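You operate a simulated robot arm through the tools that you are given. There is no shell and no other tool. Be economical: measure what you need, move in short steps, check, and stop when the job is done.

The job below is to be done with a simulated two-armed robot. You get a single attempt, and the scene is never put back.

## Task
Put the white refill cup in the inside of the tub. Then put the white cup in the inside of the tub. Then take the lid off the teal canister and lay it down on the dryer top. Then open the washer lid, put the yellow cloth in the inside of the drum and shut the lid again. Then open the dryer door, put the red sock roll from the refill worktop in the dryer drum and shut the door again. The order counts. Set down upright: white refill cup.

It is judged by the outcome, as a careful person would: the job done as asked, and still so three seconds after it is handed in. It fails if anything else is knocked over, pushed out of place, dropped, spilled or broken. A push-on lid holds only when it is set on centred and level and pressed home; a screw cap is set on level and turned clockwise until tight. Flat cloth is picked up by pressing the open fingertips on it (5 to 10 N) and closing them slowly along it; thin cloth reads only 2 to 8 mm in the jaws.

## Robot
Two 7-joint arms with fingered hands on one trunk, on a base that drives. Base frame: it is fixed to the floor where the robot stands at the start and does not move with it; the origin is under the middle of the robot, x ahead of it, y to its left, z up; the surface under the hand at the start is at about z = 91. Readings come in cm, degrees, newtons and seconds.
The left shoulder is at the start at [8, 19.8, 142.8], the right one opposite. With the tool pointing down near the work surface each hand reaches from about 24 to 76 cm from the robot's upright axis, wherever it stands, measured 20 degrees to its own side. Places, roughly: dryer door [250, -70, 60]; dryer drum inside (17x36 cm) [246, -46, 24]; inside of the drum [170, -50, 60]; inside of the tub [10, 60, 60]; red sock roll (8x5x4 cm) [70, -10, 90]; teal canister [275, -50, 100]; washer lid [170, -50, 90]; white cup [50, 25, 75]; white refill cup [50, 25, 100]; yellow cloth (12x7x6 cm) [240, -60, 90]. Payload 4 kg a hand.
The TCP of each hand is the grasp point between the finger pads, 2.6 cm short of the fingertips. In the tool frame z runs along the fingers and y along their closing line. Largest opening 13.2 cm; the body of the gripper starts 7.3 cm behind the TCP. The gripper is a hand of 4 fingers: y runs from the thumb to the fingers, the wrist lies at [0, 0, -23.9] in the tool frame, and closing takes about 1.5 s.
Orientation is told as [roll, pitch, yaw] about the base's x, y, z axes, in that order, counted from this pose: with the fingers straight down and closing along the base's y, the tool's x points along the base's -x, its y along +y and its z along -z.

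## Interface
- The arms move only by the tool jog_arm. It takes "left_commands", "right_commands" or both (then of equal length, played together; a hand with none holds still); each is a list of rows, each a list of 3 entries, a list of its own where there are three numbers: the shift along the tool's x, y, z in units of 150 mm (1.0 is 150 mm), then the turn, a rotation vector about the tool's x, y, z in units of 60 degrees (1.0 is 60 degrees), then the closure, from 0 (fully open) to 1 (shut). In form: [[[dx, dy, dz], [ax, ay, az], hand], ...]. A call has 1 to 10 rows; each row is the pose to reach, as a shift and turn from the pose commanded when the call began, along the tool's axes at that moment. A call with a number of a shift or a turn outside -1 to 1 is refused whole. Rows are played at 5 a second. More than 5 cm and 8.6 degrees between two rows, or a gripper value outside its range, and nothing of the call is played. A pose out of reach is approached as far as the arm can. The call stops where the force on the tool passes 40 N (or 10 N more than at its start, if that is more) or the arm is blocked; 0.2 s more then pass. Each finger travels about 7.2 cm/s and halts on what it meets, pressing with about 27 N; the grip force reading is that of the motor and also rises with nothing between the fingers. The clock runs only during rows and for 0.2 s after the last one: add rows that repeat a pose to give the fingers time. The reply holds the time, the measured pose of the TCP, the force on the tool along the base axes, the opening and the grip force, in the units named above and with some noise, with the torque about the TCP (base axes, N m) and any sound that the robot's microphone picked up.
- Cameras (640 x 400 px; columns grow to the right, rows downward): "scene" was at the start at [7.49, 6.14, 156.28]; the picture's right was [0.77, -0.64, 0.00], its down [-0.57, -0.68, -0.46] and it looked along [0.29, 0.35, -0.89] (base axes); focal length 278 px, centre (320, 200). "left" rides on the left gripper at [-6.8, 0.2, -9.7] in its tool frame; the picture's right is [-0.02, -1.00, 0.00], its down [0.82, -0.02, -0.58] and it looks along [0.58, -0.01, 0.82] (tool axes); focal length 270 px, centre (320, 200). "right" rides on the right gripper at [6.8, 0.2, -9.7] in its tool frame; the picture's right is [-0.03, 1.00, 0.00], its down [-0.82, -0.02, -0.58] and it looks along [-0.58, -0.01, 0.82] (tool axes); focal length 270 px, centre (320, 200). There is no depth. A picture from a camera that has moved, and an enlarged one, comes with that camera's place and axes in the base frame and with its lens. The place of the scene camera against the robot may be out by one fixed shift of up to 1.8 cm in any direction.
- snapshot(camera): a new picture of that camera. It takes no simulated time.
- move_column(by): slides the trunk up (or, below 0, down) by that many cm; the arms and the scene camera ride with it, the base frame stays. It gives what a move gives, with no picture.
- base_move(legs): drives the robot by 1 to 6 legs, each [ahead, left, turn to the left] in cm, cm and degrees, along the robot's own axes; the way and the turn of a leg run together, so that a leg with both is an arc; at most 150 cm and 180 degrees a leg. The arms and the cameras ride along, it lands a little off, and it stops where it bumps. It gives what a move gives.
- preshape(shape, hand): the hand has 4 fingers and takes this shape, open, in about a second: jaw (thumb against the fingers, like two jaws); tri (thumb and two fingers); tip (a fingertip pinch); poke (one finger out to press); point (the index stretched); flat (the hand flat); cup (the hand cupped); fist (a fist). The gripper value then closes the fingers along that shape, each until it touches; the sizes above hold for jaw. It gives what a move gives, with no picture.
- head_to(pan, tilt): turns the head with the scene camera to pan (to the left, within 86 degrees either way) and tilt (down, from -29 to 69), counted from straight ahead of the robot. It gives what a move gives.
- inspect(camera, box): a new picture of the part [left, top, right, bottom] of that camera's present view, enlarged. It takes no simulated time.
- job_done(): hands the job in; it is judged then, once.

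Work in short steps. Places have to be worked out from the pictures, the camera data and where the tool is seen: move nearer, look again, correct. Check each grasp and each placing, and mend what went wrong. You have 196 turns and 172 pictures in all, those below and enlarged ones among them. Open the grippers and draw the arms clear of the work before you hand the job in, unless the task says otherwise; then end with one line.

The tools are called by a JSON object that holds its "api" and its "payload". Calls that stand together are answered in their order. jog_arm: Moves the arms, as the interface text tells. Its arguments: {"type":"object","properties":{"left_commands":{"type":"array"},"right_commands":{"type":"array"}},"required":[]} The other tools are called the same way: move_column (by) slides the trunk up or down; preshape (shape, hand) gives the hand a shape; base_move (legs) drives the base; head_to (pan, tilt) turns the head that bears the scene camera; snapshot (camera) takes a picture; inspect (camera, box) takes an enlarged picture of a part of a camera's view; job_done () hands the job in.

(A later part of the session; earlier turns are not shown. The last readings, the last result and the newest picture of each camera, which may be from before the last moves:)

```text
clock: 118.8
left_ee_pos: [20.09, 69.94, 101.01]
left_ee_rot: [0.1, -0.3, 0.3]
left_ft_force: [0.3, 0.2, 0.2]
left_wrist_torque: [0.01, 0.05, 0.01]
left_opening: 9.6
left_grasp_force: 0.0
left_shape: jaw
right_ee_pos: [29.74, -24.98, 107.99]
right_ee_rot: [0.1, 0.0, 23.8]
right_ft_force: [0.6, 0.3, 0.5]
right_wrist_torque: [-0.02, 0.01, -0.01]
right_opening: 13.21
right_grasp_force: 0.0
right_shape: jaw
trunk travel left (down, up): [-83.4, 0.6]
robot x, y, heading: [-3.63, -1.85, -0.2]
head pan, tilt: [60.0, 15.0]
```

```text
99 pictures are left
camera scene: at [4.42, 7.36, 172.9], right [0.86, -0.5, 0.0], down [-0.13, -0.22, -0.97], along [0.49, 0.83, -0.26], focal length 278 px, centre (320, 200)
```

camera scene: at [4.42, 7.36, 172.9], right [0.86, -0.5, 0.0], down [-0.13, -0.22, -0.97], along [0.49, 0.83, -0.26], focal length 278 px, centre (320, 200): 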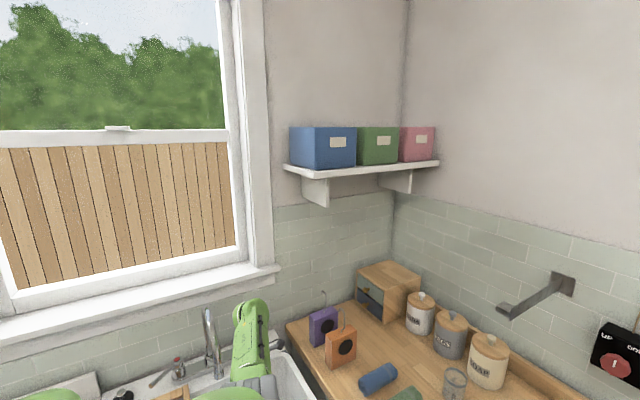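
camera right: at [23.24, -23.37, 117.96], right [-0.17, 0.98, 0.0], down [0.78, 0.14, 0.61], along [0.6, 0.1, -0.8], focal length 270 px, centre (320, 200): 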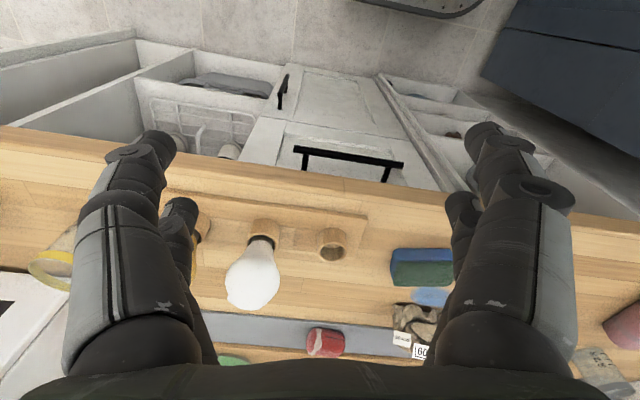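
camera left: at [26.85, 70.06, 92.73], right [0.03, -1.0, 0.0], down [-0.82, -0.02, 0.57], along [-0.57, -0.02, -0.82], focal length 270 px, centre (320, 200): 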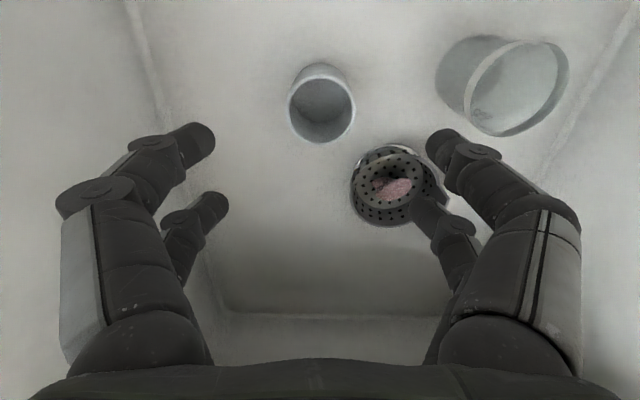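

The walls show only a doorway around y −93…−204 in the wall at x≈105; the washer must be beyond it. I bring the left arm in and drive over to look.

{"api": "jog_arm", "payload": {"left_commands": [[[-0.2, -0.25, 0], [0, 0, 0], 0], [[-0.4, -0.5, 0], [0, 0, 0], 0], [[-0.6, -0.75, 0], [0, 0, 0], 0], [[-0.8, -1, 0], [0, 0, 0], 0]]}}

{"api": "jog_arm", "payload": {"left_commands": [[[-0.2, -0.25, 0], [0, 0, 0], 0], [[-0.4, -0.5, 0], [0, 0, 0], 0], [[-0.4, -0.75, 0], [0, 0, 0], 0], [[-0.4, -0.9, 0], [0, 0, 0], 0]]}}

{"api": "base_move", "payload": {"legs": [[-28, 0, 0], [0, -130, 0]]}}

{"api": "head_to", "payload": {"pan": 0, "tilt": 20}}

{"api": "snapshot", "payload": {"camera": "scene"}}

```text
clock: 119.8
left_ee_pos: [32.12, 54.85, 100.89]
left_ee_rot: [0.0, -0.3, 0.2]
left_ft_force: [-0.3, -0.9, -0.2]
left_wrist_torque: [0.0, 0.01, 0.03]
left_opening: 13.19
left_grasp_force: 0.1
left_shape: jaw
right_ee_pos: [29.96, -25.04, 107.96]
right_ee_rot: [0.1, 0.1, 23.9]
right_ft_force: [-0.4, -0.6, 1.1]
right_wrist_torque: [-0.03, -0.01, 0.0]
right_opening: 13.18
right_grasp_force: 0.1
right_shape: jaw
trunk travel left (down, up): [-83.4, 0.6]
robot x, y, heading: [-3.81, -1.96, -0.5]
head pan, tilt: [60.0, 15.0]
```

```text
clock: 120.8
left_ee_pos: [38.23, 41.29, 101.08]
left_ee_rot: [0.1, -0.4, 0.2]
left_ft_force: [-0.1, -0.2, 0.5]
left_wrist_torque: [0.0, -0.05, -0.01]
left_opening: 13.2
left_grasp_force: 0.1
left_shape: jaw
right_ee_pos: [29.69, -25.08, 107.94]
right_ee_rot: [0.2, 0.1, 23.8]
right_ft_force: [-0.4, 0.5, 0.4]
right_wrist_torque: [0.03, 0.0, 0.01]
right_opening: 13.19
right_grasp_force: 0.0
right_shape: jaw
trunk travel left (down, up): [-83.4, 0.6]
robot x, y, heading: [-3.85, -1.79, -0.2]
head pan, tilt: [60.0, 15.0]
```

```text
clock: 129.0
left_ee_pos: [8.99, -90.72, 100.91]
left_ee_rot: [0.0, -0.3, -1.4]
left_ft_force: [0.1, -0.3, 0.7]
left_wrist_torque: [0.01, -0.05, 0.0]
left_opening: 13.18
left_grasp_force: 0.1
left_shape: jaw
right_ee_pos: [-1.33, -156.81, 108.07]
right_ee_rot: [0.1, 0.0, 22.2]
right_ft_force: [0.5, -0.4, 0.5]
right_wrist_torque: [-0.05, 0.02, -0.01]
right_opening: 13.2
right_grasp_force: 0.0
right_shape: jaw
trunk travel left (down, up): [-83.4, 0.6]
robot x, y, heading: [-34.31, -132.96, -1.6]
head pan, tilt: [60.0, 15.0]
```

```text
clock: 130.3
left_ee_pos: [8.97, -90.86, 100.97]
left_ee_rot: [0.0, -0.3, -1.5]
left_ft_force: [0.3, -0.2, 1.2]
left_wrist_torque: [0.01, 0.0, 0.01]
left_opening: 13.18
left_grasp_force: 0.1
left_shape: jaw
right_ee_pos: [-1.32, -156.93, 108.02]
right_ee_rot: [0.0, 0.1, 22.2]
right_ft_force: [0.2, 0.3, 0.1]
right_wrist_torque: [0.0, 0.0, 0.0]
right_opening: 13.23
right_grasp_force: 0.1
right_shape: jaw
trunk travel left (down, up): [-83.4, 0.6]
robot x, y, heading: [-33.99, -132.91, -1.8]
head pan, tilt: [0.0, 20.0]
```

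```text
98 pictures are left
camera scene: at [-21.46, -132.03, 172.08], right [-0.03, -1.0, 0.0], down [-0.34, 0.01, -0.94], along [0.94, -0.03, -0.34], focal length 278 px, centre (320, 200)
```

scene: 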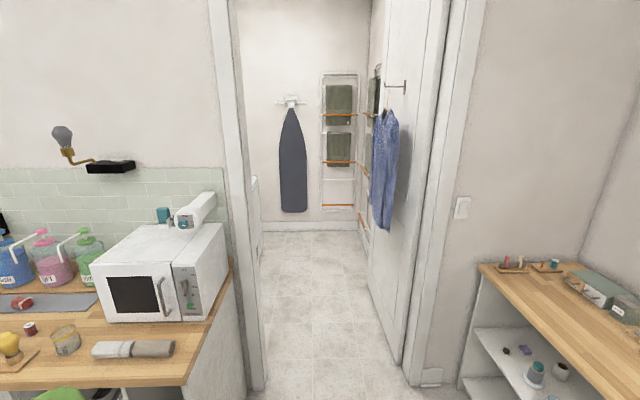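

The doorway is open (y −97…−190) and machines stand on the left beyond. I bring the left hand nearer the centre line before passing through.

{"api": "jog_arm", "payload": {"left_commands": [[[-0.25, -0.2, 0], [0, 0, 0], 0], [[-0.5, -0.4, 0], [0, 0, 0], 0], [[-0.6, -0.65, 0], [0, 0, 0], 0], [[-0.65, -0.9, 0], [0, 0, 0], 0], [[-0.65, -1, 0], [0, 0, 0], 0]]}}

{"api": "base_move", "payload": {"legs": [[0, -11, 1.7], [100, 0, 0]]}}

{"api": "snapshot", "payload": {"camera": "scene"}}

```text
clock: 131.5
left_ee_pos: [18.35, -106.1, 101.15]
left_ee_rot: [-0.1, -0.3, -1.5]
left_ft_force: [0.7, 0.7, 0.1]
left_wrist_torque: [-0.02, 0.02, -0.02]
left_opening: 13.19
left_grasp_force: 0.2
left_shape: jaw
right_ee_pos: [-1.26, -156.77, 108.05]
right_ee_rot: [0.1, 0.1, 22.2]
right_ft_force: [-0.1, -0.5, 0.1]
right_wrist_torque: [-0.02, 0.0, 0.04]
right_opening: 13.16
right_grasp_force: 0.1
right_shape: jaw
trunk travel left (down, up): [-83.4, 0.6]
robot x, y, heading: [-34.36, -132.96, -1.8]
head pan, tilt: [0.0, 20.0]
```

```text
clock: 137.4
left_ee_pos: [116.5, -114.69, 101.32]
left_ee_rot: [0.1, -0.4, 0.9]
left_ft_force: [-0.2, 0.4, 0.4]
left_wrist_torque: [-0.04, -0.03, 0.03]
left_opening: 13.18
left_grasp_force: 0.0
left_shape: jaw
right_ee_pos: [99.09, -166.26, 107.98]
right_ee_rot: [0.0, 0.0, 24.6]
right_ft_force: [-0.5, 0.0, -0.5]
right_wrist_torque: [0.0, 0.01, 0.01]
right_opening: 13.21
right_grasp_force: 0.1
right_shape: jaw
trunk travel left (down, up): [-83.4, 0.6]
robot x, y, heading: [65.41, -143.5, 0.4]
head pan, tilt: [0.0, 20.0]
```

```text
97 pictures are left
camera scene: at [77.87, -142.27, 172.1], right [0.01, -1.0, 0.0], down [-0.34, 0.0, -0.94], along [0.94, 0.01, -0.34], focal length 278 px, centre (320, 200)
```

scene: 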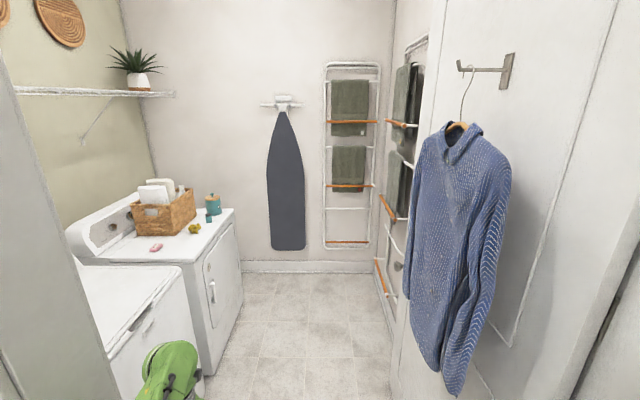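

The laundry is here: washer near left, dryer beyond with basket, teal canister and the yellow cloth. I tuck the right hand inward to pass the shirt on the door and drive on.

{"api": "jog_arm", "payload": {"right_commands": [[[-0.2, 0.15, 0], [0, 0, 0], 0], [[-0.4, 0.3, 0], [0, 0, 0], 0], [[-0.6, 0.5, 0], [0, 0, 0], 0], [[-0.7, 0.7, 0], [0, 0, 0], 0]]}}

{"api": "base_move", "payload": {"legs": [[20, 2, 0], [60, 0, 0]]}}

{"api": "snapshot", "payload": {"camera": "scene"}}

```text
clock: 138.4
left_ee_pos: [116.54, -114.59, 101.14]
left_ee_rot: [0.0, -0.3, 0.9]
left_ft_force: [-0.4, -0.3, -0.1]
left_wrist_torque: [0.02, 0.02, 0.01]
left_opening: 13.18
left_grasp_force: 0.2
left_shape: jaw
right_ee_pos: [104.61, -152.07, 107.89]
right_ee_rot: [-0.1, 0.1, 24.6]
right_ft_force: [-0.2, 0.0, -0.2]
right_wrist_torque: [0.03, 0.02, 0.01]
right_opening: 13.2
right_grasp_force: 0.1
right_shape: jaw
trunk travel left (down, up): [-83.4, 0.6]
robot x, y, heading: [65.19, -143.59, 0.3]
head pan, tilt: [0.0, 20.0]
```

```text
clock: 143.0
left_ee_pos: [196.67, -111.84, 101.32]
left_ee_rot: [0.0, -0.4, 1.1]
left_ft_force: [0.0, -0.9, 0.6]
left_wrist_torque: [-0.01, -0.03, 0.01]
left_opening: 13.19
left_grasp_force: 0.0
left_shape: jaw
right_ee_pos: [184.68, -149.39, 107.95]
right_ee_rot: [0.0, -0.1, 24.7]
right_ft_force: [0.1, 0.6, -0.1]
right_wrist_torque: [0.01, -0.02, 0.0]
right_opening: 13.21
right_grasp_force: 0.1
right_shape: jaw
trunk travel left (down, up): [-83.4, 0.6]
robot x, y, heading: [145.69, -140.67, 0.7]
head pan, tilt: [0.0, 20.0]
```

```text
96 pictures are left
camera scene: at [158.07, -139.51, 172.1], right [0.01, -1.0, 0.0], down [-0.34, 0.0, -0.94], along [0.94, 0.01, -0.34], focal length 278 px, centre (320, 200)
```

scene: 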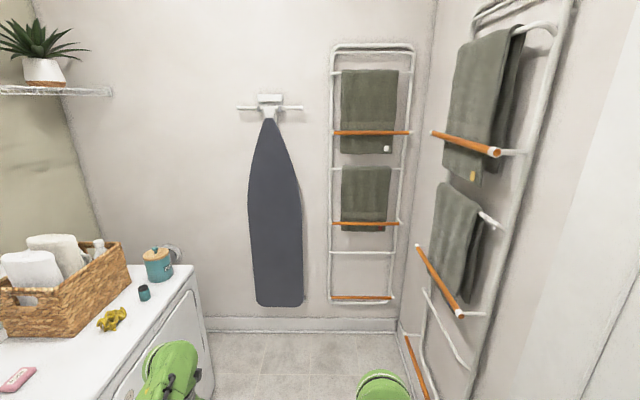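

{"api": "base_move", "payload": {"legs": [[105, 12, 0], [0, 0, 89.3]]}}

{"api": "head_to", "payload": {"pan": 0, "tilt": 50}}

{"api": "snapshot", "payload": {"camera": "scene"}}

```text
clock: 152.3
left_ee_pos: [222.63, -75.76, 101.18]
left_ee_rot: [0.0, -0.3, 90.0]
left_ft_force: [0.3, 1.0, -0.8]
left_wrist_torque: [-0.02, -0.03, -0.01]
left_opening: 13.17
left_grasp_force: 0.1
left_shape: jaw
right_ee_pos: [260.04, -88.34, 107.89]
right_ee_rot: [0.1, 0.1, 113.6]
right_ft_force: [-0.1, 0.5, 0.3]
right_wrist_torque: [0.0, 0.0, -0.01]
right_opening: 13.21
right_grasp_force: 0.2
right_shape: jaw
trunk travel left (down, up): [-83.4, 0.6]
robot x, y, heading: [250.73, -127.56, 89.8]
head pan, tilt: [0.0, 20.0]
```

```text
clock: 153.2
left_ee_pos: [222.55, -75.86, 101.21]
left_ee_rot: [0.0, -0.3, 90.1]
left_ft_force: [-0.3, -0.2, 0.5]
left_wrist_torque: [-0.03, 0.0, 0.02]
left_opening: 13.19
left_grasp_force: 0.0
left_shape: jaw
right_ee_pos: [260.05, -88.37, 107.92]
right_ee_rot: [0.0, 0.1, 113.5]
right_ft_force: [0.1, 0.9, 0.0]
right_wrist_torque: [0.01, 0.02, 0.02]
right_opening: 13.2
right_grasp_force: 0.1
right_shape: jaw
trunk travel left (down, up): [-83.4, 0.6]
robot x, y, heading: [251.13, -127.54, 89.4]
head pan, tilt: [0.0, 50.0]
```

```text
95 pictures are left
camera scene: at [251.18, -115.55, 167.53], right [1.0, -0.01, 0.0], down [-0.01, -0.77, -0.64], along [0.0, 0.64, -0.77], focal length 278 px, centre (320, 200)
```

scene: 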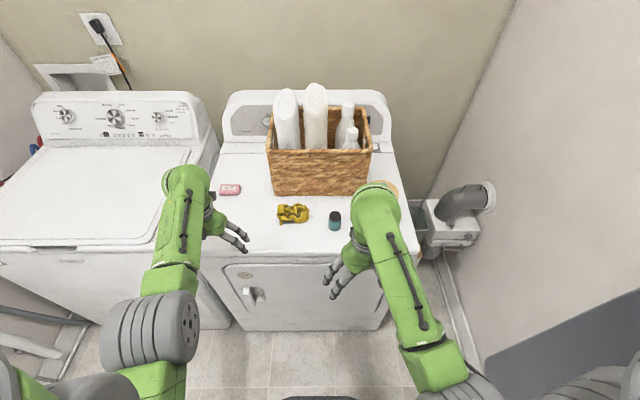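

The right arm hides the canister. I shift it to the right and back, then look again.

{"api": "jog_arm", "payload": {"right_commands": [[[0.2, -0.15, 0], [0, 0, 0], 0], [[0.35, -0.3, 0], [0, 0, 0], 0], [[0.5, -0.45, 0], [0, 0, 0], 0], [[0.65, -0.6, 0], [0, 0, 0], 0]]}}

{"api": "snapshot", "payload": {"camera": "scene"}}

{"api": "snapshot", "payload": {"camera": "left"}}

```text
clock: 154.2
left_ee_pos: [222.7, -75.83, 101.26]
left_ee_rot: [0.0, -0.2, 90.0]
left_ft_force: [-0.8, -0.3, -0.1]
left_wrist_torque: [-0.02, 0.0, 0.0]
left_opening: 13.19
left_grasp_force: 0.0
left_shape: jaw
right_ee_pos: [272.15, -93.68, 107.86]
right_ee_rot: [-0.1, 0.1, 113.6]
right_ft_force: [0.1, -0.3, -0.2]
right_wrist_torque: [0.01, 0.01, 0.0]
right_opening: 13.19
right_grasp_force: 0.1
right_shape: jaw
trunk travel left (down, up): [-83.4, 0.6]
robot x, y, heading: [250.57, -127.61, 89.6]
head pan, tilt: [0.0, 50.0]
```

```text
94 pictures are left
camera scene: at [251.22, -115.6, 167.53], right [1.0, -0.01, 0.0], down [-0.01, -0.77, -0.64], along [0.0, 0.64, -0.77], focal length 278 px, centre (320, 200)
```

scene: 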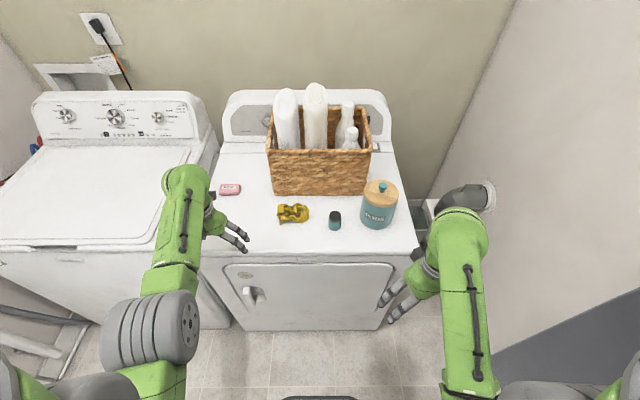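

```text
93 pictures are left
camera left: at [222.34, -68.88, 110.92], right [1.0, 0.03, 0.0], down [0.02, -0.82, 0.57], along [0.01, -0.57, -0.82], focal length 270 px, centre (320, 200)
```

left: 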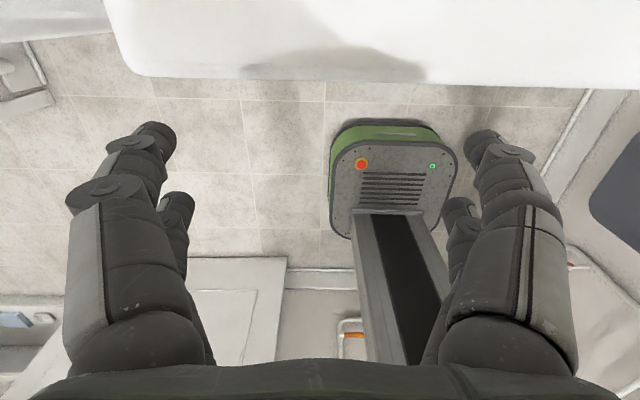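

The canister stands at about [270.5, −59], with a wooden lid and a teal knob. A closer look.

{"api": "inspect", "payload": {"camera": "scene", "box": [260, 160, 420, 260]}}

```text
4.00 times, centred on (340, 210) of scene
camera zoom: at [251.22, -115.6, 167.53], right [1.0, -0.01, 0.0], down [-0.01, -0.77, -0.64], along [0.0, 0.64, -0.77], focal length 1112 px, centre (240, 160)
```

zoom: 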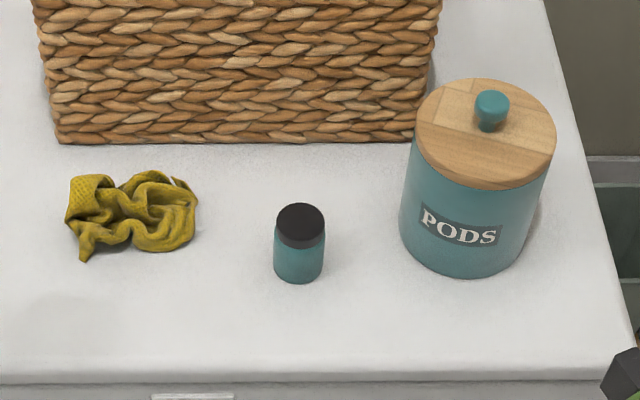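

The lid's knob is ~2.6 cm wide. I try the "tri" shape for it, drive a bit closer and raise the right hand.

{"api": "jog_arm", "payload": {"right_commands": [[[0, 0, -0.25], [0, 0, 0], 0], [[-0.1, 0, -0.5], [0, 0, 0], 0], [[-0.2, 0, -0.6], [0, 0, 0], 0]]}}

{"api": "preshape", "payload": {"shape": "tri", "hand": "right"}}

{"api": "base_move", "payload": {"legs": [[9, 0, 0]]}}

{"api": "snapshot", "payload": {"camera": "right"}}

```text
clock: 155.0
left_ee_pos: [222.58, -75.76, 101.21]
left_ee_rot: [0.0, -0.2, 89.9]
left_ft_force: [-0.1, -0.4, -0.2]
left_wrist_torque: [0.0, 0.02, -0.01]
left_opening: 13.2
left_grasp_force: 0.0
left_shape: jaw
right_ee_pos: [271.62, -92.9, 109.76]
right_ee_rot: [0.0, -0.2, 113.7]
right_ft_force: [0.4, 0.9, 0.0]
right_wrist_torque: [-0.01, 0.01, 0.02]
right_opening: 13.21
right_grasp_force: 0.2
right_shape: jaw
right hand out of reach, approached as far as the arm can: row 1, 2, 3
trunk travel left (down, up): [-83.4, 0.6]
robot x, y, heading: [250.57, -127.57, 89.6]
head pan, tilt: [0.0, 50.0]
```

```text
clock: 155.9
left_ee_pos: [222.51, -75.74, 101.09]
left_ee_rot: [0.0, -0.3, 90.1]
left_ft_force: [-0.2, 0.4, 0.6]
left_wrist_torque: [0.0, -0.02, -0.02]
left_opening: 13.21
left_grasp_force: 0.0
left_shape: jaw
right_ee_pos: [271.73, -92.86, 109.68]
right_ee_rot: [0.1, -0.1, 113.6]
right_ft_force: [0.2, -0.4, 0.0]
right_wrist_torque: [-0.01, -0.01, -0.03]
right_opening: 13.22
right_grasp_force: 0.1
right_shape: tri
trunk travel left (down, up): [-83.4, 0.6]
robot x, y, heading: [250.59, -127.6, 89.7]
head pan, tilt: [0.0, 50.0]
```

```text
clock: 157.0
left_ee_pos: [222.58, -67.75, 101.78]
left_ee_rot: [0.0, -0.8, 90.2]
left_ft_force: [0.5, -0.8, -0.1]
left_wrist_torque: [0.09, 0.01, -0.02]
left_opening: 13.21
left_grasp_force: 0.1
left_shape: jaw
right_ee_pos: [271.72, -84.87, 110.02]
right_ee_rot: [-0.2, -0.5, 113.7]
right_ft_force: [0.4, -0.4, 0.4]
right_wrist_torque: [0.05, -0.02, 0.05]
right_opening: 13.2
right_grasp_force: 0.0
right_shape: tri
trunk travel left (down, up): [-83.4, 0.6]
robot x, y, heading: [250.59, -118.7, 90.0]
head pan, tilt: [0.0, 50.0]
```

```text
91 pictures are left
camera right: at [274.15, -91.08, 119.59], right [-0.93, -0.38, 0.0], down [-0.31, 0.75, 0.59], along [-0.22, 0.54, -0.81], focal length 270 px, centre (320, 200)
```

right: 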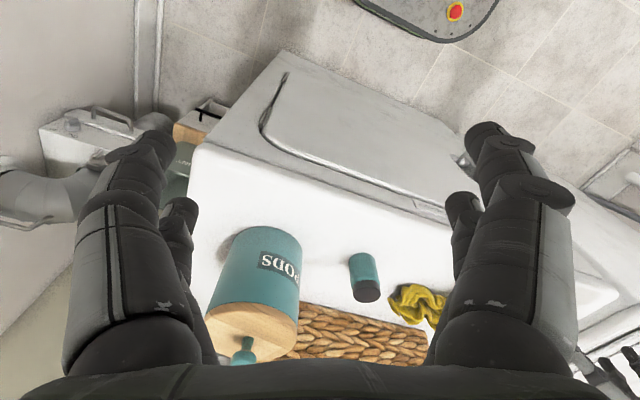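

I bring the right hand nearer (still in front of the canister, higher) to localise the knob.

{"api": "jog_arm", "payload": {"right_commands": [[[-0.2, -0.07, -0.1], [0, 0, 0], 0], [[-0.35, -0.13, -0.2], [0, 0, 0], 0], [[-0.5, -0.19, -0.35], [0, 0, 0], 0], [[-0.6, -0.22, -0.5], [0, 0, 0], 0]]}}

{"api": "snapshot", "payload": {"camera": "right"}}

{"api": "snapshot", "payload": {"camera": "scene"}}

```text
clock: 158.0
left_ee_pos: [222.53, -66.46, 100.99]
left_ee_rot: [0.0, -0.2, 90.0]
left_ft_force: [0.4, 0.4, 0.2]
left_wrist_torque: [-0.01, 0.02, -0.02]
left_opening: 13.19
left_grasp_force: 0.1
left_shape: jaw
right_ee_pos: [271.16, -71.64, 112.18]
right_ee_rot: [0.1, -0.1, 113.7]
right_ft_force: [0.1, 0.7, -0.4]
right_wrist_torque: [-0.03, 0.0, 0.01]
right_opening: 13.2
right_grasp_force: 0.1
right_shape: tri
right hand out of reach, approached as far as the arm can: row 1, 2, 3, 4
trunk travel left (down, up): [-83.4, 0.6]
robot x, y, heading: [250.56, -118.96, 89.6]
head pan, tilt: [0.0, 50.0]
```

```text
90 pictures are left
camera right: at [273.63, -77.71, 121.81], right [-0.93, -0.38, 0.0], down [-0.31, 0.76, 0.58], along [-0.22, 0.53, -0.82], focal length 270 px, centre (320, 200)
```

right: 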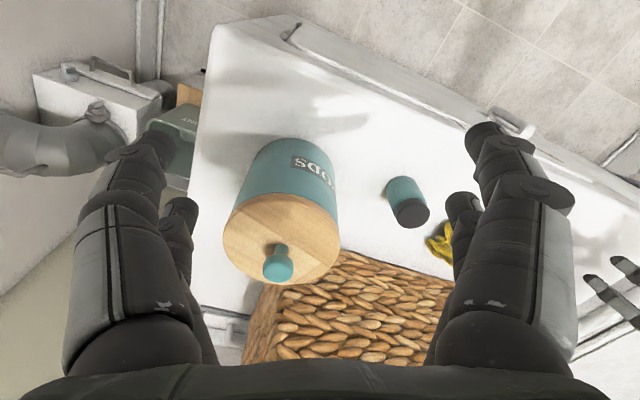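

```text
89 pictures are left
camera scene: at [251.23, -106.04, 167.48], right [1.0, -0.01, 0.0], down [0.0, -0.77, -0.64], along [0.0, 0.64, -0.77], focal length 278 px, centre (320, 200)
```

scene: 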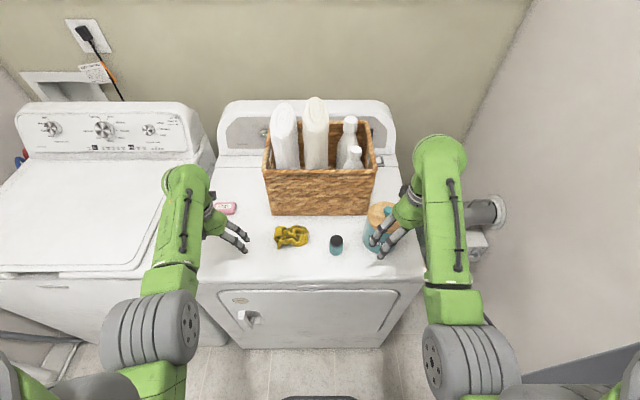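

Knob centre triangulates to [270.0, −58.8, 104.7]. Back to jaw shape; I place one finger pair (2 cm off the TCP) over the knob.

{"api": "preshape", "payload": {"shape": "jaw", "hand": "right"}}

{"api": "jog_arm", "payload": {"right_commands": [[[-0.2, -0.08, 0], [0, 0, 0], 0], [[-0.4, -0.16, 0], [0, 0, 0], 0], [[-0.6, -0.24, 0], [0, 0, 0], 0], [[-0.68, -0.27, 0], [0, 0, 0], 0]]}}

{"api": "snapshot", "payload": {"camera": "right"}}

```text
clock: 158.9
left_ee_pos: [222.65, -66.87, 101.27]
left_ee_rot: [0.0, -0.2, 90.1]
left_ft_force: [1.0, 0.7, 0.0]
left_wrist_torque: [0.03, -0.01, 0.01]
left_opening: 13.2
left_grasp_force: 0.0
left_shape: jaw
right_ee_pos: [271.22, -71.98, 112.46]
right_ee_rot: [-0.2, -0.2, 113.7]
right_ft_force: [0.4, -0.1, -0.3]
right_wrist_torque: [0.01, 0.01, 0.01]
right_opening: 13.21
right_grasp_force: 0.0
right_shape: jaw
trunk travel left (down, up): [-83.4, 0.6]
robot x, y, heading: [250.53, -118.88, 89.9]
head pan, tilt: [0.0, 50.0]
```

```text
clock: 159.9
left_ee_pos: [222.48, -66.92, 101.15]
left_ee_rot: [0.0, -0.3, 90.1]
left_ft_force: [0.1, -0.5, -0.2]
left_wrist_torque: [0.02, 0.04, 0.02]
left_opening: 13.19
left_grasp_force: 0.2
left_shape: jaw
right_ee_pos: [270.76, -61.0, 112.48]
right_ee_rot: [0.0, -0.2, 113.6]
right_ft_force: [0.7, -0.1, 0.3]
right_wrist_torque: [-0.01, -0.03, 0.02]
right_opening: 13.15
right_grasp_force: 0.0
right_shape: jaw
trunk travel left (down, up): [-83.4, 0.6]
robot x, y, heading: [251.05, -118.86, 89.9]
head pan, tilt: [0.0, 50.0]
```

```text
88 pictures are left
camera right: at [273.19, -67.11, 122.03], right [-0.93, -0.38, 0.0], down [-0.31, 0.75, 0.58], along [-0.22, 0.54, -0.82], focal length 270 px, centre (320, 200)
```

right: 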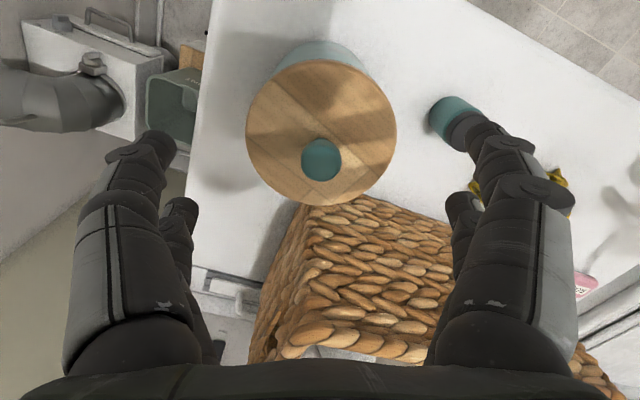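

Aligned with the knob. Descend and close on it.

{"api": "jog_arm", "payload": {"right_commands": [[[0, 0, 0.2], [0, 0, 0], 0], [[0, 0, 0.35], [0, 0, 0], 0], [[0, 0, 0.44], [0, 0, 0], 0.2], [[0, 0, 0.44], [0, 0, 0], 0.4], [[0, 0, 0.44], [0, 0, 0], 0.6], [[0, 0, 0.44], [0, 0, 0], 0.8], [[0, 0, 0.44], [0, 0, 0], 1], [[0, 0, 0.44], [0, 0, 0], 1]]}}

{"api": "snapshot", "payload": {"camera": "right"}}

```text
clock: 161.7
left_ee_pos: [222.57, -66.84, 101.21]
left_ee_rot: [0.0, -0.3, 90.1]
left_ft_force: [-0.2, -0.5, 0.8]
left_wrist_torque: [-0.03, -0.02, 0.01]
left_opening: 13.2
left_grasp_force: 0.0
left_shape: jaw
right_ee_pos: [270.63, -61.07, 105.78]
right_ee_rot: [0.0, -0.1, 113.6]
right_ft_force: [0.6, 0.1, 0.1]
right_wrist_torque: [-0.01, -0.01, -0.01]
right_opening: 8.81
right_grasp_force: 27.0
right_shape: jaw
trunk travel left (down, up): [-83.4, 0.6]
robot x, y, heading: [250.71, -118.51, 89.4]
head pan, tilt: [0.0, 50.0]
heard: snap
```

```text
87 pictures are left
camera right: at [273.19, -67.26, 115.32], right [-0.93, -0.38, 0.0], down [-0.31, 0.75, 0.58], along [-0.22, 0.54, -0.82], focal length 270 px, centre (320, 200)
```

right: 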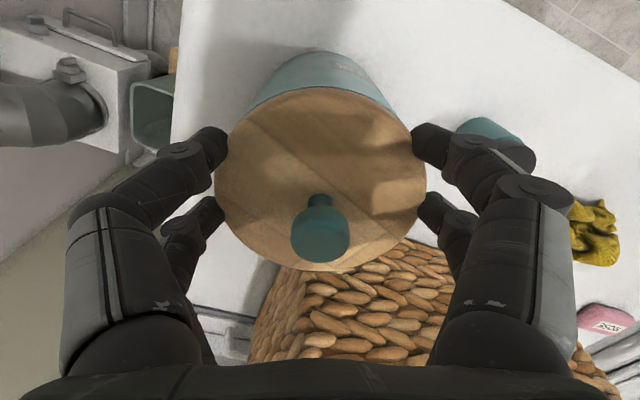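

The fingers met the lid's rim (opening 8.8, grip 27 N, a snap heard). I lift gently to see whether only the lid comes.

{"api": "jog_arm", "payload": {"right_commands": [[[0, 0, -0.05], [0, 0, 0], 1], [[0, 0, -0.12], [0, 0, 0], 1], [[0, 0, -0.2], [0, 0, 0], 1]]}}

{"api": "snapshot", "payload": {"camera": "right"}}

{"api": "inspect", "payload": {"camera": "scene", "box": [300, 120, 480, 280]}}

```text
clock: 162.5
left_ee_pos: [222.68, -66.89, 101.26]
left_ee_rot: [0.0, -0.3, 90.0]
left_ft_force: [-0.6, 0.1, 0.2]
left_wrist_torque: [-0.02, 0.0, 0.03]
left_opening: 13.22
left_grasp_force: 0.1
left_shape: jaw
right_ee_pos: [270.71, -61.21, 108.76]
right_ee_rot: [-0.1, -0.1, 113.7]
right_ft_force: [0.8, 0.4, -0.3]
right_wrist_torque: [-0.03, -0.02, 0.0]
right_opening: 8.82
right_grasp_force: 26.8
right_shape: jaw
trunk travel left (down, up): [-83.4, 0.6]
robot x, y, heading: [250.94, -118.53, 89.9]
head pan, tilt: [0.0, 50.0]
```

```text
86 pictures are left
camera right: at [273.17, -67.27, 118.35], right [-0.93, -0.38, 0.0], down [-0.31, 0.75, 0.58], along [-0.22, 0.54, -0.82], focal length 270 px, centre (320, 200)
```

right: 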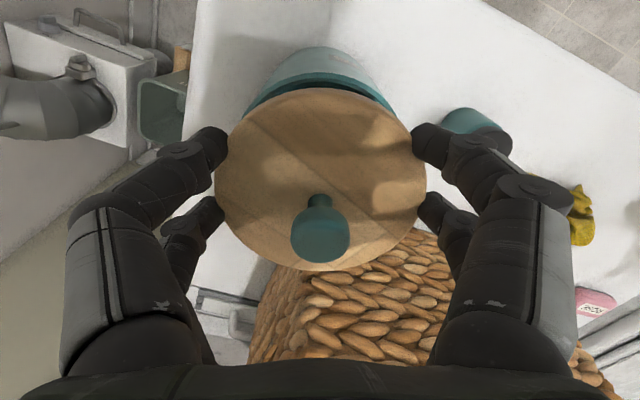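

```text
2.50 times, centred on (390, 200) of scene
camera zoom: at [251.24, -106.61, 167.52], right [1.0, -0.01, 0.0], down [0.0, -0.77, -0.64], along [0.0, 0.64, -0.77], focal length 695 px, centre (145, 200)
```

zoom: 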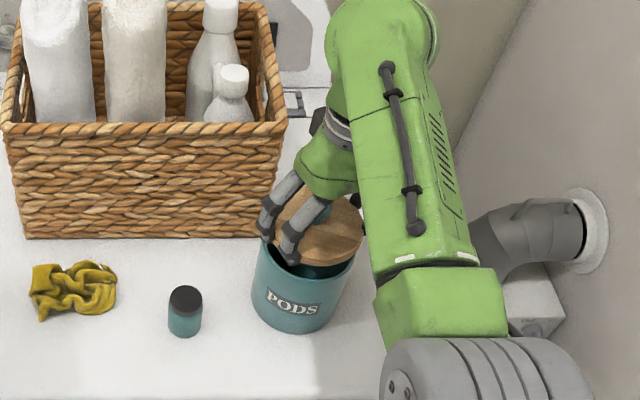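

Only the lid came; the canister stays. Raise it and drive sideways so that the free patch at the left of the dryer top comes before the right hand.

{"api": "jog_arm", "payload": {"right_commands": [[[0, 0, -0.15], [0, 0, 0], 1], [[0, 0, -0.25], [0, 0, 0], 1]]}}

{"api": "base_move", "payload": {"legs": [[0, 24, 0]]}}

{"api": "snapshot", "payload": {"camera": "scene"}}

{"api": "snapshot", "payload": {"camera": "right"}}

```text
clock: 163.1
left_ee_pos: [222.49, -66.89, 101.21]
left_ee_rot: [0.0, -0.3, 90.1]
left_ft_force: [0.0, 0.3, 0.7]
left_wrist_torque: [0.0, 0.03, -0.01]
left_opening: 13.17
left_grasp_force: 0.0
left_shape: jaw
right_ee_pos: [270.78, -61.1, 112.51]
right_ee_rot: [0.0, -0.2, 113.6]
right_ft_force: [-0.9, 0.4, -0.6]
right_wrist_torque: [-0.03, 0.0, 0.0]
right_opening: 8.83
right_grasp_force: 26.7
right_shape: jaw
trunk travel left (down, up): [-83.4, 0.6]
robot x, y, heading: [250.7, -118.51, 89.9]
head pan, tilt: [0.0, 50.0]
```

```text
clock: 164.9
left_ee_pos: [200.26, -66.47, 101.29]
left_ee_rot: [0.2, -0.3, 89.6]
left_ft_force: [0.5, 0.5, 0.2]
left_wrist_torque: [-0.01, 0.05, -0.01]
left_opening: 13.19
left_grasp_force: 0.0
left_shape: jaw
right_ee_pos: [248.44, -61.09, 112.5]
right_ee_rot: [0.2, -0.1, 113.1]
right_ft_force: [0.0, -0.1, -0.4]
right_wrist_torque: [0.0, 0.04, -0.04]
right_opening: 8.83
right_grasp_force: 26.7
right_shape: jaw
trunk travel left (down, up): [-83.4, 0.6]
robot x, y, heading: [227.59, -118.44, 89.0]
head pan, tilt: [0.0, 50.0]
```

```text
84 pictures are left
camera scene: at [228.9, -106.4, 167.52], right [1.0, -0.01, 0.0], down [-0.01, -0.77, -0.64], along [0.01, 0.64, -0.77], focal length 278 px, centre (320, 200)
```

scene: 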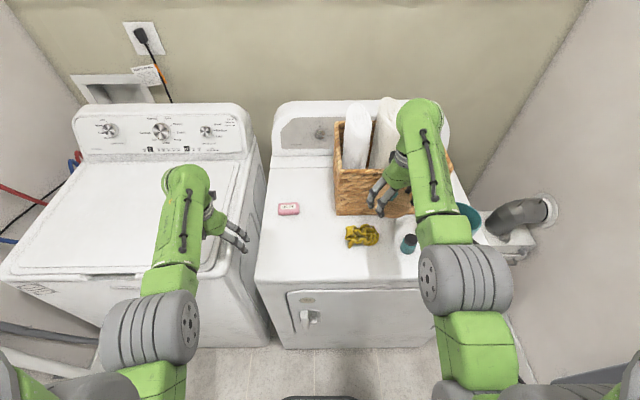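

```text
83 pictures are left
camera right: at [250.95, -67.18, 122.01], right [-0.93, -0.37, 0.0], down [-0.3, 0.76, 0.58], along [-0.22, 0.54, -0.81], focal length 270 px, centre (320, 200)
```

right: 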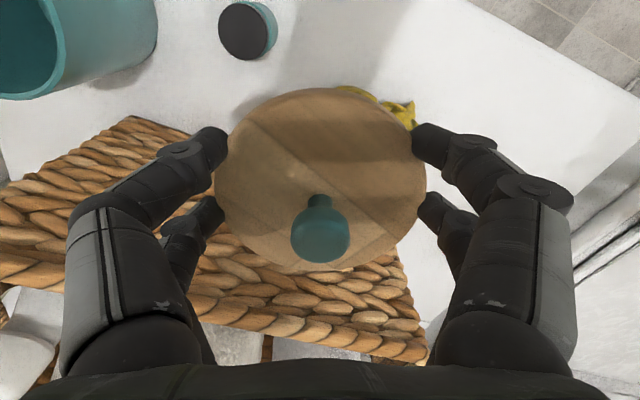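

Clear way. Move the lid left to above [225, −63].

{"api": "jog_arm", "payload": {"right_commands": [[[-0.02, 0.25, 0], [0, 0, 0], 1], [[-0.08, 0.5, 0], [0, 0, 0], 1], [[-0.15, 0.75, 0], [0, 0, 0], 1], [[-0.22, 1, 0], [0, 0, 0], 1]]}}

{"api": "jog_arm", "payload": {"right_commands": [[[-0.06, 0.25, 0], [0, 0, 0], 1], [[-0.12, 0.48, 0], [0, 0, 0], 1], [[-0.12, 0.48, 0.3], [0, 0, 0], 1], [[-0.12, 0.48, 0.5], [0, 0, 0], 1]]}}

{"api": "snapshot", "payload": {"camera": "right"}}

{"api": "snapshot", "payload": {"camera": "scene"}}

```text
clock: 165.9
left_ee_pos: [199.67, -66.34, 101.09]
left_ee_rot: [-0.1, -0.4, 89.6]
left_ft_force: [-0.4, -0.5, -0.5]
left_wrist_torque: [0.04, 0.01, -0.02]
left_opening: 13.22
left_grasp_force: 0.0
left_shape: jaw
right_ee_pos: [232.64, -63.78, 112.52]
right_ee_rot: [-0.2, 0.0, 113.3]
right_ft_force: [-0.4, 0.8, -0.8]
right_wrist_torque: [-0.03, -0.01, -0.04]
right_opening: 8.83
right_grasp_force: 26.4
right_shape: jaw
trunk travel left (down, up): [-83.4, 0.6]
robot x, y, heading: [227.54, -118.45, 89.0]
head pan, tilt: [0.0, 50.0]
```

```text
clock: 166.9
left_ee_pos: [199.96, -66.44, 101.24]
left_ee_rot: [0.1, -0.3, 89.6]
left_ft_force: [-0.2, 0.4, -0.1]
left_wrist_torque: [0.03, 0.03, 0.0]
left_opening: 13.17
left_grasp_force: 0.0
left_shape: jaw
right_ee_pos: [225.74, -65.06, 105.14]
right_ee_rot: [0.0, -0.2, 113.2]
right_ft_force: [0.2, 0.0, -0.2]
right_wrist_torque: [-0.02, 0.0, 0.02]
right_opening: 8.81
right_grasp_force: 27.2
right_shape: jaw
trunk travel left (down, up): [-83.4, 0.6]
robot x, y, heading: [228.16, -118.28, 89.1]
head pan, tilt: [0.0, 50.0]
```

```text
82 pictures are left
camera right: at [228.14, -71.27, 114.71], right [-0.93, -0.37, 0.0], down [-0.3, 0.76, 0.58], along [-0.22, 0.54, -0.82], focal length 270 px, centre (320, 200)
```

right: 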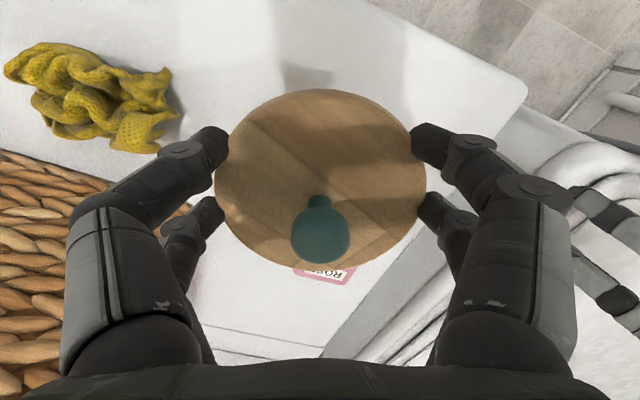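

```text
81 pictures are left
camera scene: at [228.42, -106.34, 167.52], right [1.0, -0.01, 0.0], down [-0.01, -0.77, -0.64], along [0.01, 0.64, -0.77], focal length 278 px, centre (320, 200)
```

scene: 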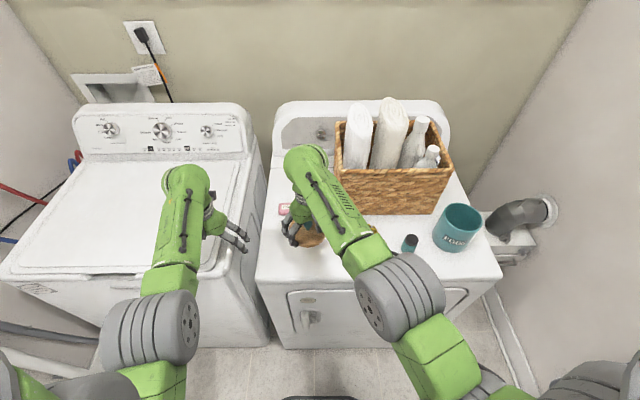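

Lid is over the free patch. Lower gently to contact.

{"api": "jog_arm", "payload": {"right_commands": [[[0, 0, 0.2], [0, 0, 0], 1], [[0, 0, 0.4], [0, 0, 0], 1], [[0, 0, 0.5], [0, 0, 0], 1], [[0, 0, 0.56], [0, 0, 0], 1]]}}

{"api": "jog_arm", "payload": {"right_commands": [[[0, 0, 0.03], [0, 0, 0], 1], [[0, 0, 0.06], [0, 0, 0], 1], [[0, 0, 0.09], [0, 0, 0], 1]]}}

```text
clock: 167.9
left_ee_pos: [199.87, -66.54, 101.25]
left_ee_rot: [0.0, -0.3, 89.6]
left_ft_force: [0.0, -0.7, -0.8]
left_wrist_torque: [0.01, -0.01, 0.01]
left_opening: 13.19
left_grasp_force: 0.1
left_shape: jaw
right_ee_pos: [225.64, -65.1, 96.55]
right_ee_rot: [-0.1, -0.1, 113.3]
right_ft_force: [0.2, -0.4, -1.1]
right_wrist_torque: [-0.02, 0.0, 0.01]
right_opening: 8.8
right_grasp_force: 26.6
right_shape: jaw
trunk travel left (down, up): [-83.4, 0.6]
robot x, y, heading: [227.58, -118.61, 89.1]
head pan, tilt: [0.0, 50.0]
```

```text
clock: 168.7
left_ee_pos: [199.87, -66.42, 101.14]
left_ee_rot: [0.0, -0.2, 89.6]
left_ft_force: [0.2, -0.4, -0.3]
left_wrist_torque: [0.0, 0.01, -0.01]
left_opening: 13.22
left_grasp_force: 0.1
left_shape: jaw
right_ee_pos: [225.52, -65.06, 95.22]
right_ee_rot: [0.0, -0.1, 113.1]
right_ft_force: [1.0, 0.5, -0.5]
right_wrist_torque: [0.02, -0.01, 0.02]
right_opening: 8.79
right_grasp_force: 27.1
right_shape: jaw
trunk travel left (down, up): [-83.4, 0.6]
robot x, y, heading: [227.69, -118.42, 89.3]
head pan, tilt: [0.0, 50.0]
```

{"api": "jog_arm", "payload": {"right_commands": [[[0, 0, 0.02], [0, 0, 0], 1], [[0, 0, 0.04], [0, 0, 0], 1], [[0, 0, 0.06], [0, 0, 0], 1], [[0, 0, 0.08], [0, 0, 0], 1]]}}

{"api": "snapshot", "payload": {"camera": "right"}}

```text
clock: 169.7
left_ee_pos: [199.98, -66.58, 101.29]
left_ee_rot: [0.0, -0.4, 89.5]
left_ft_force: [0.5, 0.0, 0.6]
left_wrist_torque: [0.01, 0.03, 0.02]
left_opening: 13.19
left_grasp_force: 0.0
left_shape: jaw
right_ee_pos: [225.56, -65.03, 94.4]
right_ee_rot: [0.0, -0.4, 113.2]
right_ft_force: [0.8, -0.2, 14.8]
right_wrist_torque: [0.04, -0.06, -0.01]
right_opening: 8.77
right_grasp_force: 26.7
right_shape: jaw
trunk travel left (down, up): [-83.4, 0.6]
robot x, y, heading: [227.91, -118.24, 88.9]
head pan, tilt: [0.0, 50.0]
```

```text
80 pictures are left
camera right: at [228.05, -71.32, 103.95], right [-0.93, -0.37, 0.0], down [-0.3, 0.75, 0.58], along [-0.22, 0.54, -0.81], focal length 270 px, centre (320, 200)
```

right: 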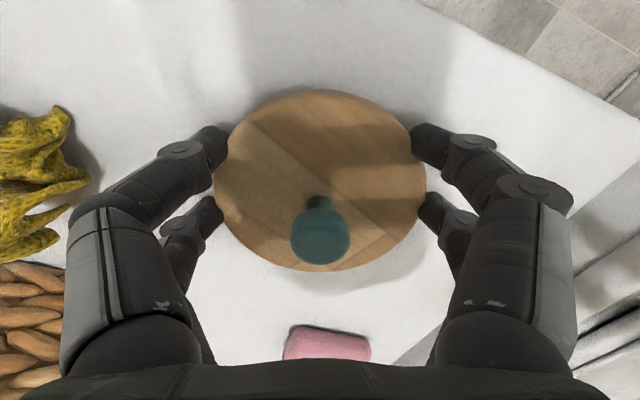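

Lid rests on the dryer top. Release and rise.

{"api": "jog_arm", "payload": {"right_commands": [[[0, 0, -0.02], [0, 0, 0], 0.3], [[0, 0, -0.02], [0, 0, 0], 0.15], [[0, 0, -0.02], [0, 0, 0], 0.05], [[0, 0, -0.02], [0, 0, 0], 0], [[0, 0, -0.2], [0, 0, 0], 0], [[0, 0, -0.5], [0, 0, 0], 0], [[0, 0, -0.8], [0, 0, 0], 0]]}}

{"api": "snapshot", "payload": {"camera": "right"}}

```text
clock: 171.3
left_ee_pos: [199.75, -66.48, 101.16]
left_ee_rot: [0.0, -0.4, 89.6]
left_ft_force: [-0.1, 0.1, -0.8]
left_wrist_torque: [0.0, 0.03, 0.01]
left_opening: 13.19
left_grasp_force: 0.0
left_shape: jaw
right_ee_pos: [225.45, -65.18, 106.31]
right_ee_rot: [-0.2, -0.1, 113.2]
right_ft_force: [0.1, 0.1, 0.8]
right_wrist_torque: [0.0, -0.01, 0.01]
right_opening: 13.19
right_grasp_force: 0.0
right_shape: jaw
trunk travel left (down, up): [-83.4, 0.6]
robot x, y, heading: [227.71, -118.53, 88.7]
head pan, tilt: [0.0, 50.0]
```

```text
79 pictures are left
camera right: at [227.95, -71.37, 115.88], right [-0.93, -0.37, 0.0], down [-0.3, 0.76, 0.58], along [-0.21, 0.54, -0.82], focal length 270 px, centre (320, 200)
```

right: 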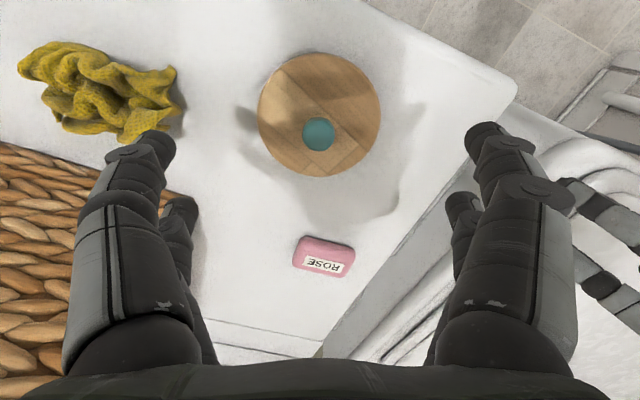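

Lid is laid flat on the dryer top. Next the washer: shift left and look at its lid.

{"api": "base_move", "payload": {"legs": [[-6, 0, 0], [0, 50, 0]]}}

{"api": "snapshot", "payload": {"camera": "scene"}}

```text
clock: 174.8
left_ee_pos: [149.63, -71.45, 101.26]
left_ee_rot: [0.1, -0.3, 89.4]
left_ft_force: [0.6, -0.2, -0.2]
left_wrist_torque: [0.0, 0.01, -0.02]
left_opening: 13.21
left_grasp_force: 0.1
left_shape: jaw
right_ee_pos: [175.28, -70.29, 106.18]
right_ee_rot: [0.1, -0.3, 112.9]
right_ft_force: [1.0, 0.0, 0.2]
right_wrist_torque: [-0.01, 0.0, 0.01]
right_opening: 13.19
right_grasp_force: 0.1
right_shape: jaw
trunk travel left (down, up): [-83.4, 0.6]
robot x, y, heading: [177.12, -123.36, 88.9]
head pan, tilt: [0.0, 50.0]
```

```text
78 pictures are left
camera scene: at [177.89, -111.67, 167.53], right [1.0, -0.02, 0.0], down [-0.02, -0.77, -0.64], along [0.01, 0.64, -0.77], focal length 278 px, centre (320, 200)
```

scene: 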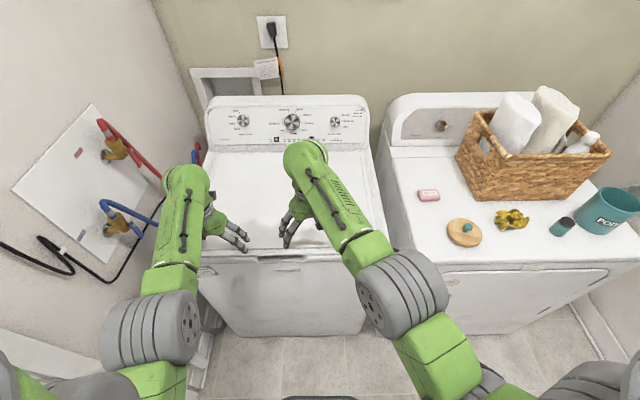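

{"api": "inspect", "payload": {"camera": "scene", "box": [190, 130, 390, 290]}}

{"api": "snapshot", "payload": {"camera": "right"}}

{"api": "snapshot", "payload": {"camera": "left"}}

```text
2.50 times, centred on (290, 210) of scene
camera zoom: at [177.89, -111.67, 167.53], right [1.0, -0.02, 0.0], down [-0.02, -0.77, -0.64], along [0.01, 0.64, -0.77], focal length 695 px, centre (395, 175)
```

zoom: 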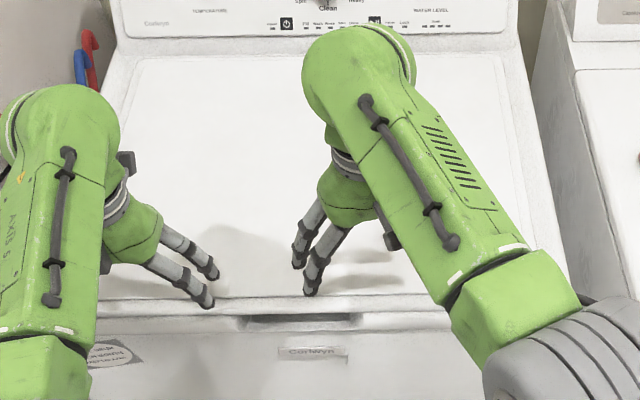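

```text
76 pictures are left
camera right: at [177.78, -76.55, 115.86], right [-0.93, -0.37, 0.0], down [-0.3, 0.76, 0.58], along [-0.21, 0.54, -0.81], focal length 270 px, centre (320, 200)
```

right: 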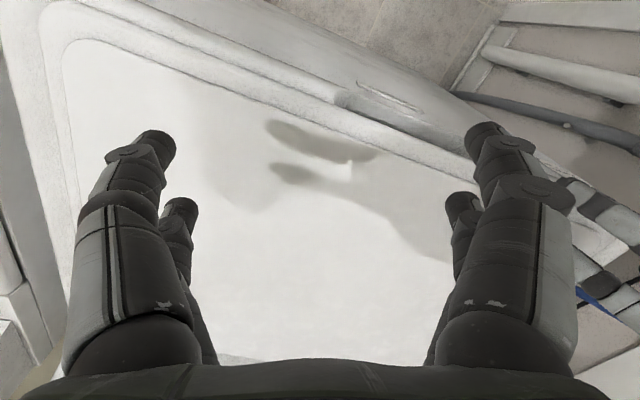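

```text
75 pictures are left
camera left: at [149.51, -64.62, 110.97], right [1.0, 0.01, 0.0], down [0.01, -0.82, 0.57], along [0.01, -0.57, -0.82], focal length 270 px, centre (320, 200)
```

left: 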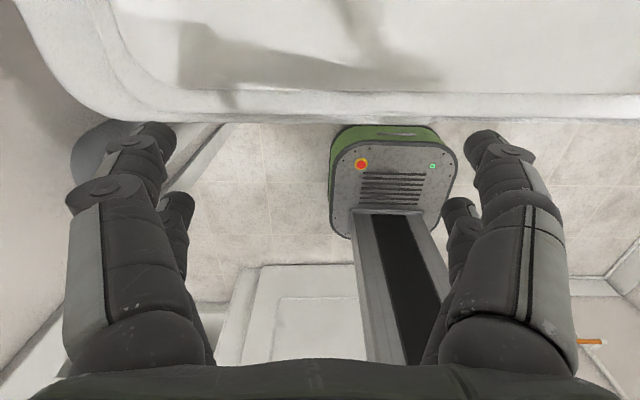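

The lid has a finger recess at its front, around [167, −71, ~90]. I back off and turn the left hand forward-pointing to view it, retracting the right.

{"api": "base_move", "payload": {"legs": [[-16, 0, 0]]}}

{"api": "jog_arm", "payload": {"left_commands": [[[0, 0, 0], [0, -0.14, 0], 0], [[0, 0, 0], [0, -0.28, 0], 0], [[0, 0, 0], [0, -0.42, 0], 0], [[0, 0, 0], [0, -0.56, 0], 0], [[0, 0, 0], [0, -0.7, 0], 0], [[0, 0, 0], [0, -0.84, 0], 0], [[0, 0, 0], [0, -0.98, 0], 0]], "right_commands": [[[0.1, -0.1, 0], [0, 0, 0], 0], [[0.2, -0.25, 0], [0, 0, 0], 0], [[0.3, -0.4, 0], [0, 0, 0], 0], [[0.3, -0.6, 0], [0, 0, 0], 0], [[0.3, -0.8, 0], [0, 0, 0], 0], [[0.3, -0.9, 0], [0, 0, 0], 0], [[0.3, -1, 0], [0, 0, 0], 0]]}}

{"api": "snapshot", "payload": {"camera": "left"}}

{"api": "snapshot", "payload": {"camera": "scene"}}

```text
clock: 176.2
left_ee_pos: [148.99, -87.31, 100.92]
left_ee_rot: [0.0, -0.1, 89.4]
left_ft_force: [0.0, 0.5, -0.1]
left_wrist_torque: [-0.04, 0.0, -0.02]
left_opening: 13.2
left_grasp_force: 0.1
left_shape: jaw
right_ee_pos: [174.82, -86.21, 106.05]
right_ee_rot: [0.0, 0.1, 113.0]
right_ft_force: [0.7, -0.6, 0.4]
right_wrist_torque: [-0.01, -0.01, -0.02]
right_opening: 13.2
right_grasp_force: 0.0
right_shape: jaw
trunk travel left (down, up): [-83.4, 0.6]
robot x, y, heading: [176.63, -139.76, 89.1]
head pan, tilt: [0.0, 50.0]
```

```text
clock: 177.4
left_ee_pos: [147.49, -80.69, 110.71]
left_ee_rot: [5.2, -50.0, 85.4]
left_ft_force: [0.7, -0.3, -0.7]
left_wrist_torque: [0.01, -0.03, 0.0]
left_opening: 13.2
left_grasp_force: 0.0
left_shape: jaw
right_ee_pos: [186.76, -86.18, 106.48]
right_ee_rot: [0.0, -0.2, 112.9]
right_ft_force: [-0.3, -0.4, 1.0]
right_wrist_torque: [0.04, 0.0, -0.01]
right_opening: 13.21
right_grasp_force: 0.1
right_shape: jaw
trunk travel left (down, up): [-83.4, 0.6]
robot x, y, heading: [176.62, -139.69, 89.0]
head pan, tilt: [0.0, 50.0]
stopped in row 5 (left hand): the arm was blocked; the commanded pose is now the measured one
```

```text
74 pictures are left
camera left: at [147.83, -83.58, 122.19], right [1.0, 0.0, -0.04], down [-0.01, -0.97, -0.26], along [-0.04, 0.26, -0.97], focal length 270 px, centre (320, 200)
```

left: 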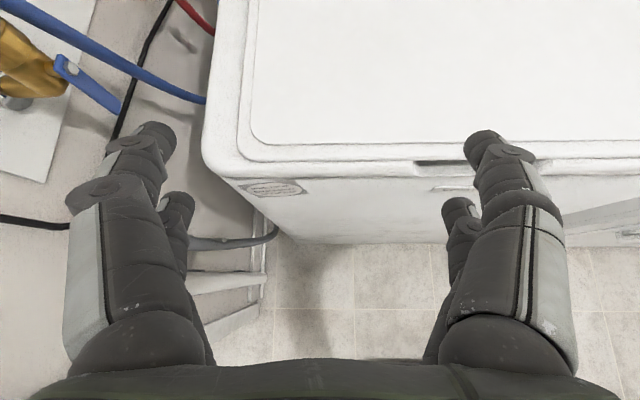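

```text
73 pictures are left
camera scene: at [177.36, -127.61, 167.66], right [1.0, -0.02, 0.0], down [-0.01, -0.77, -0.64], along [0.01, 0.64, -0.77], focal length 278 px, centre (320, 200)
```

scene: 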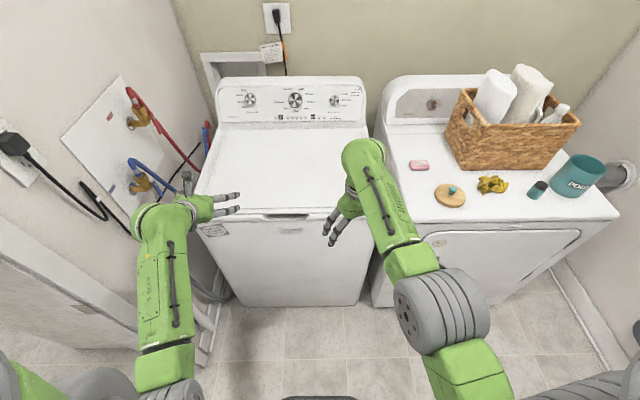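

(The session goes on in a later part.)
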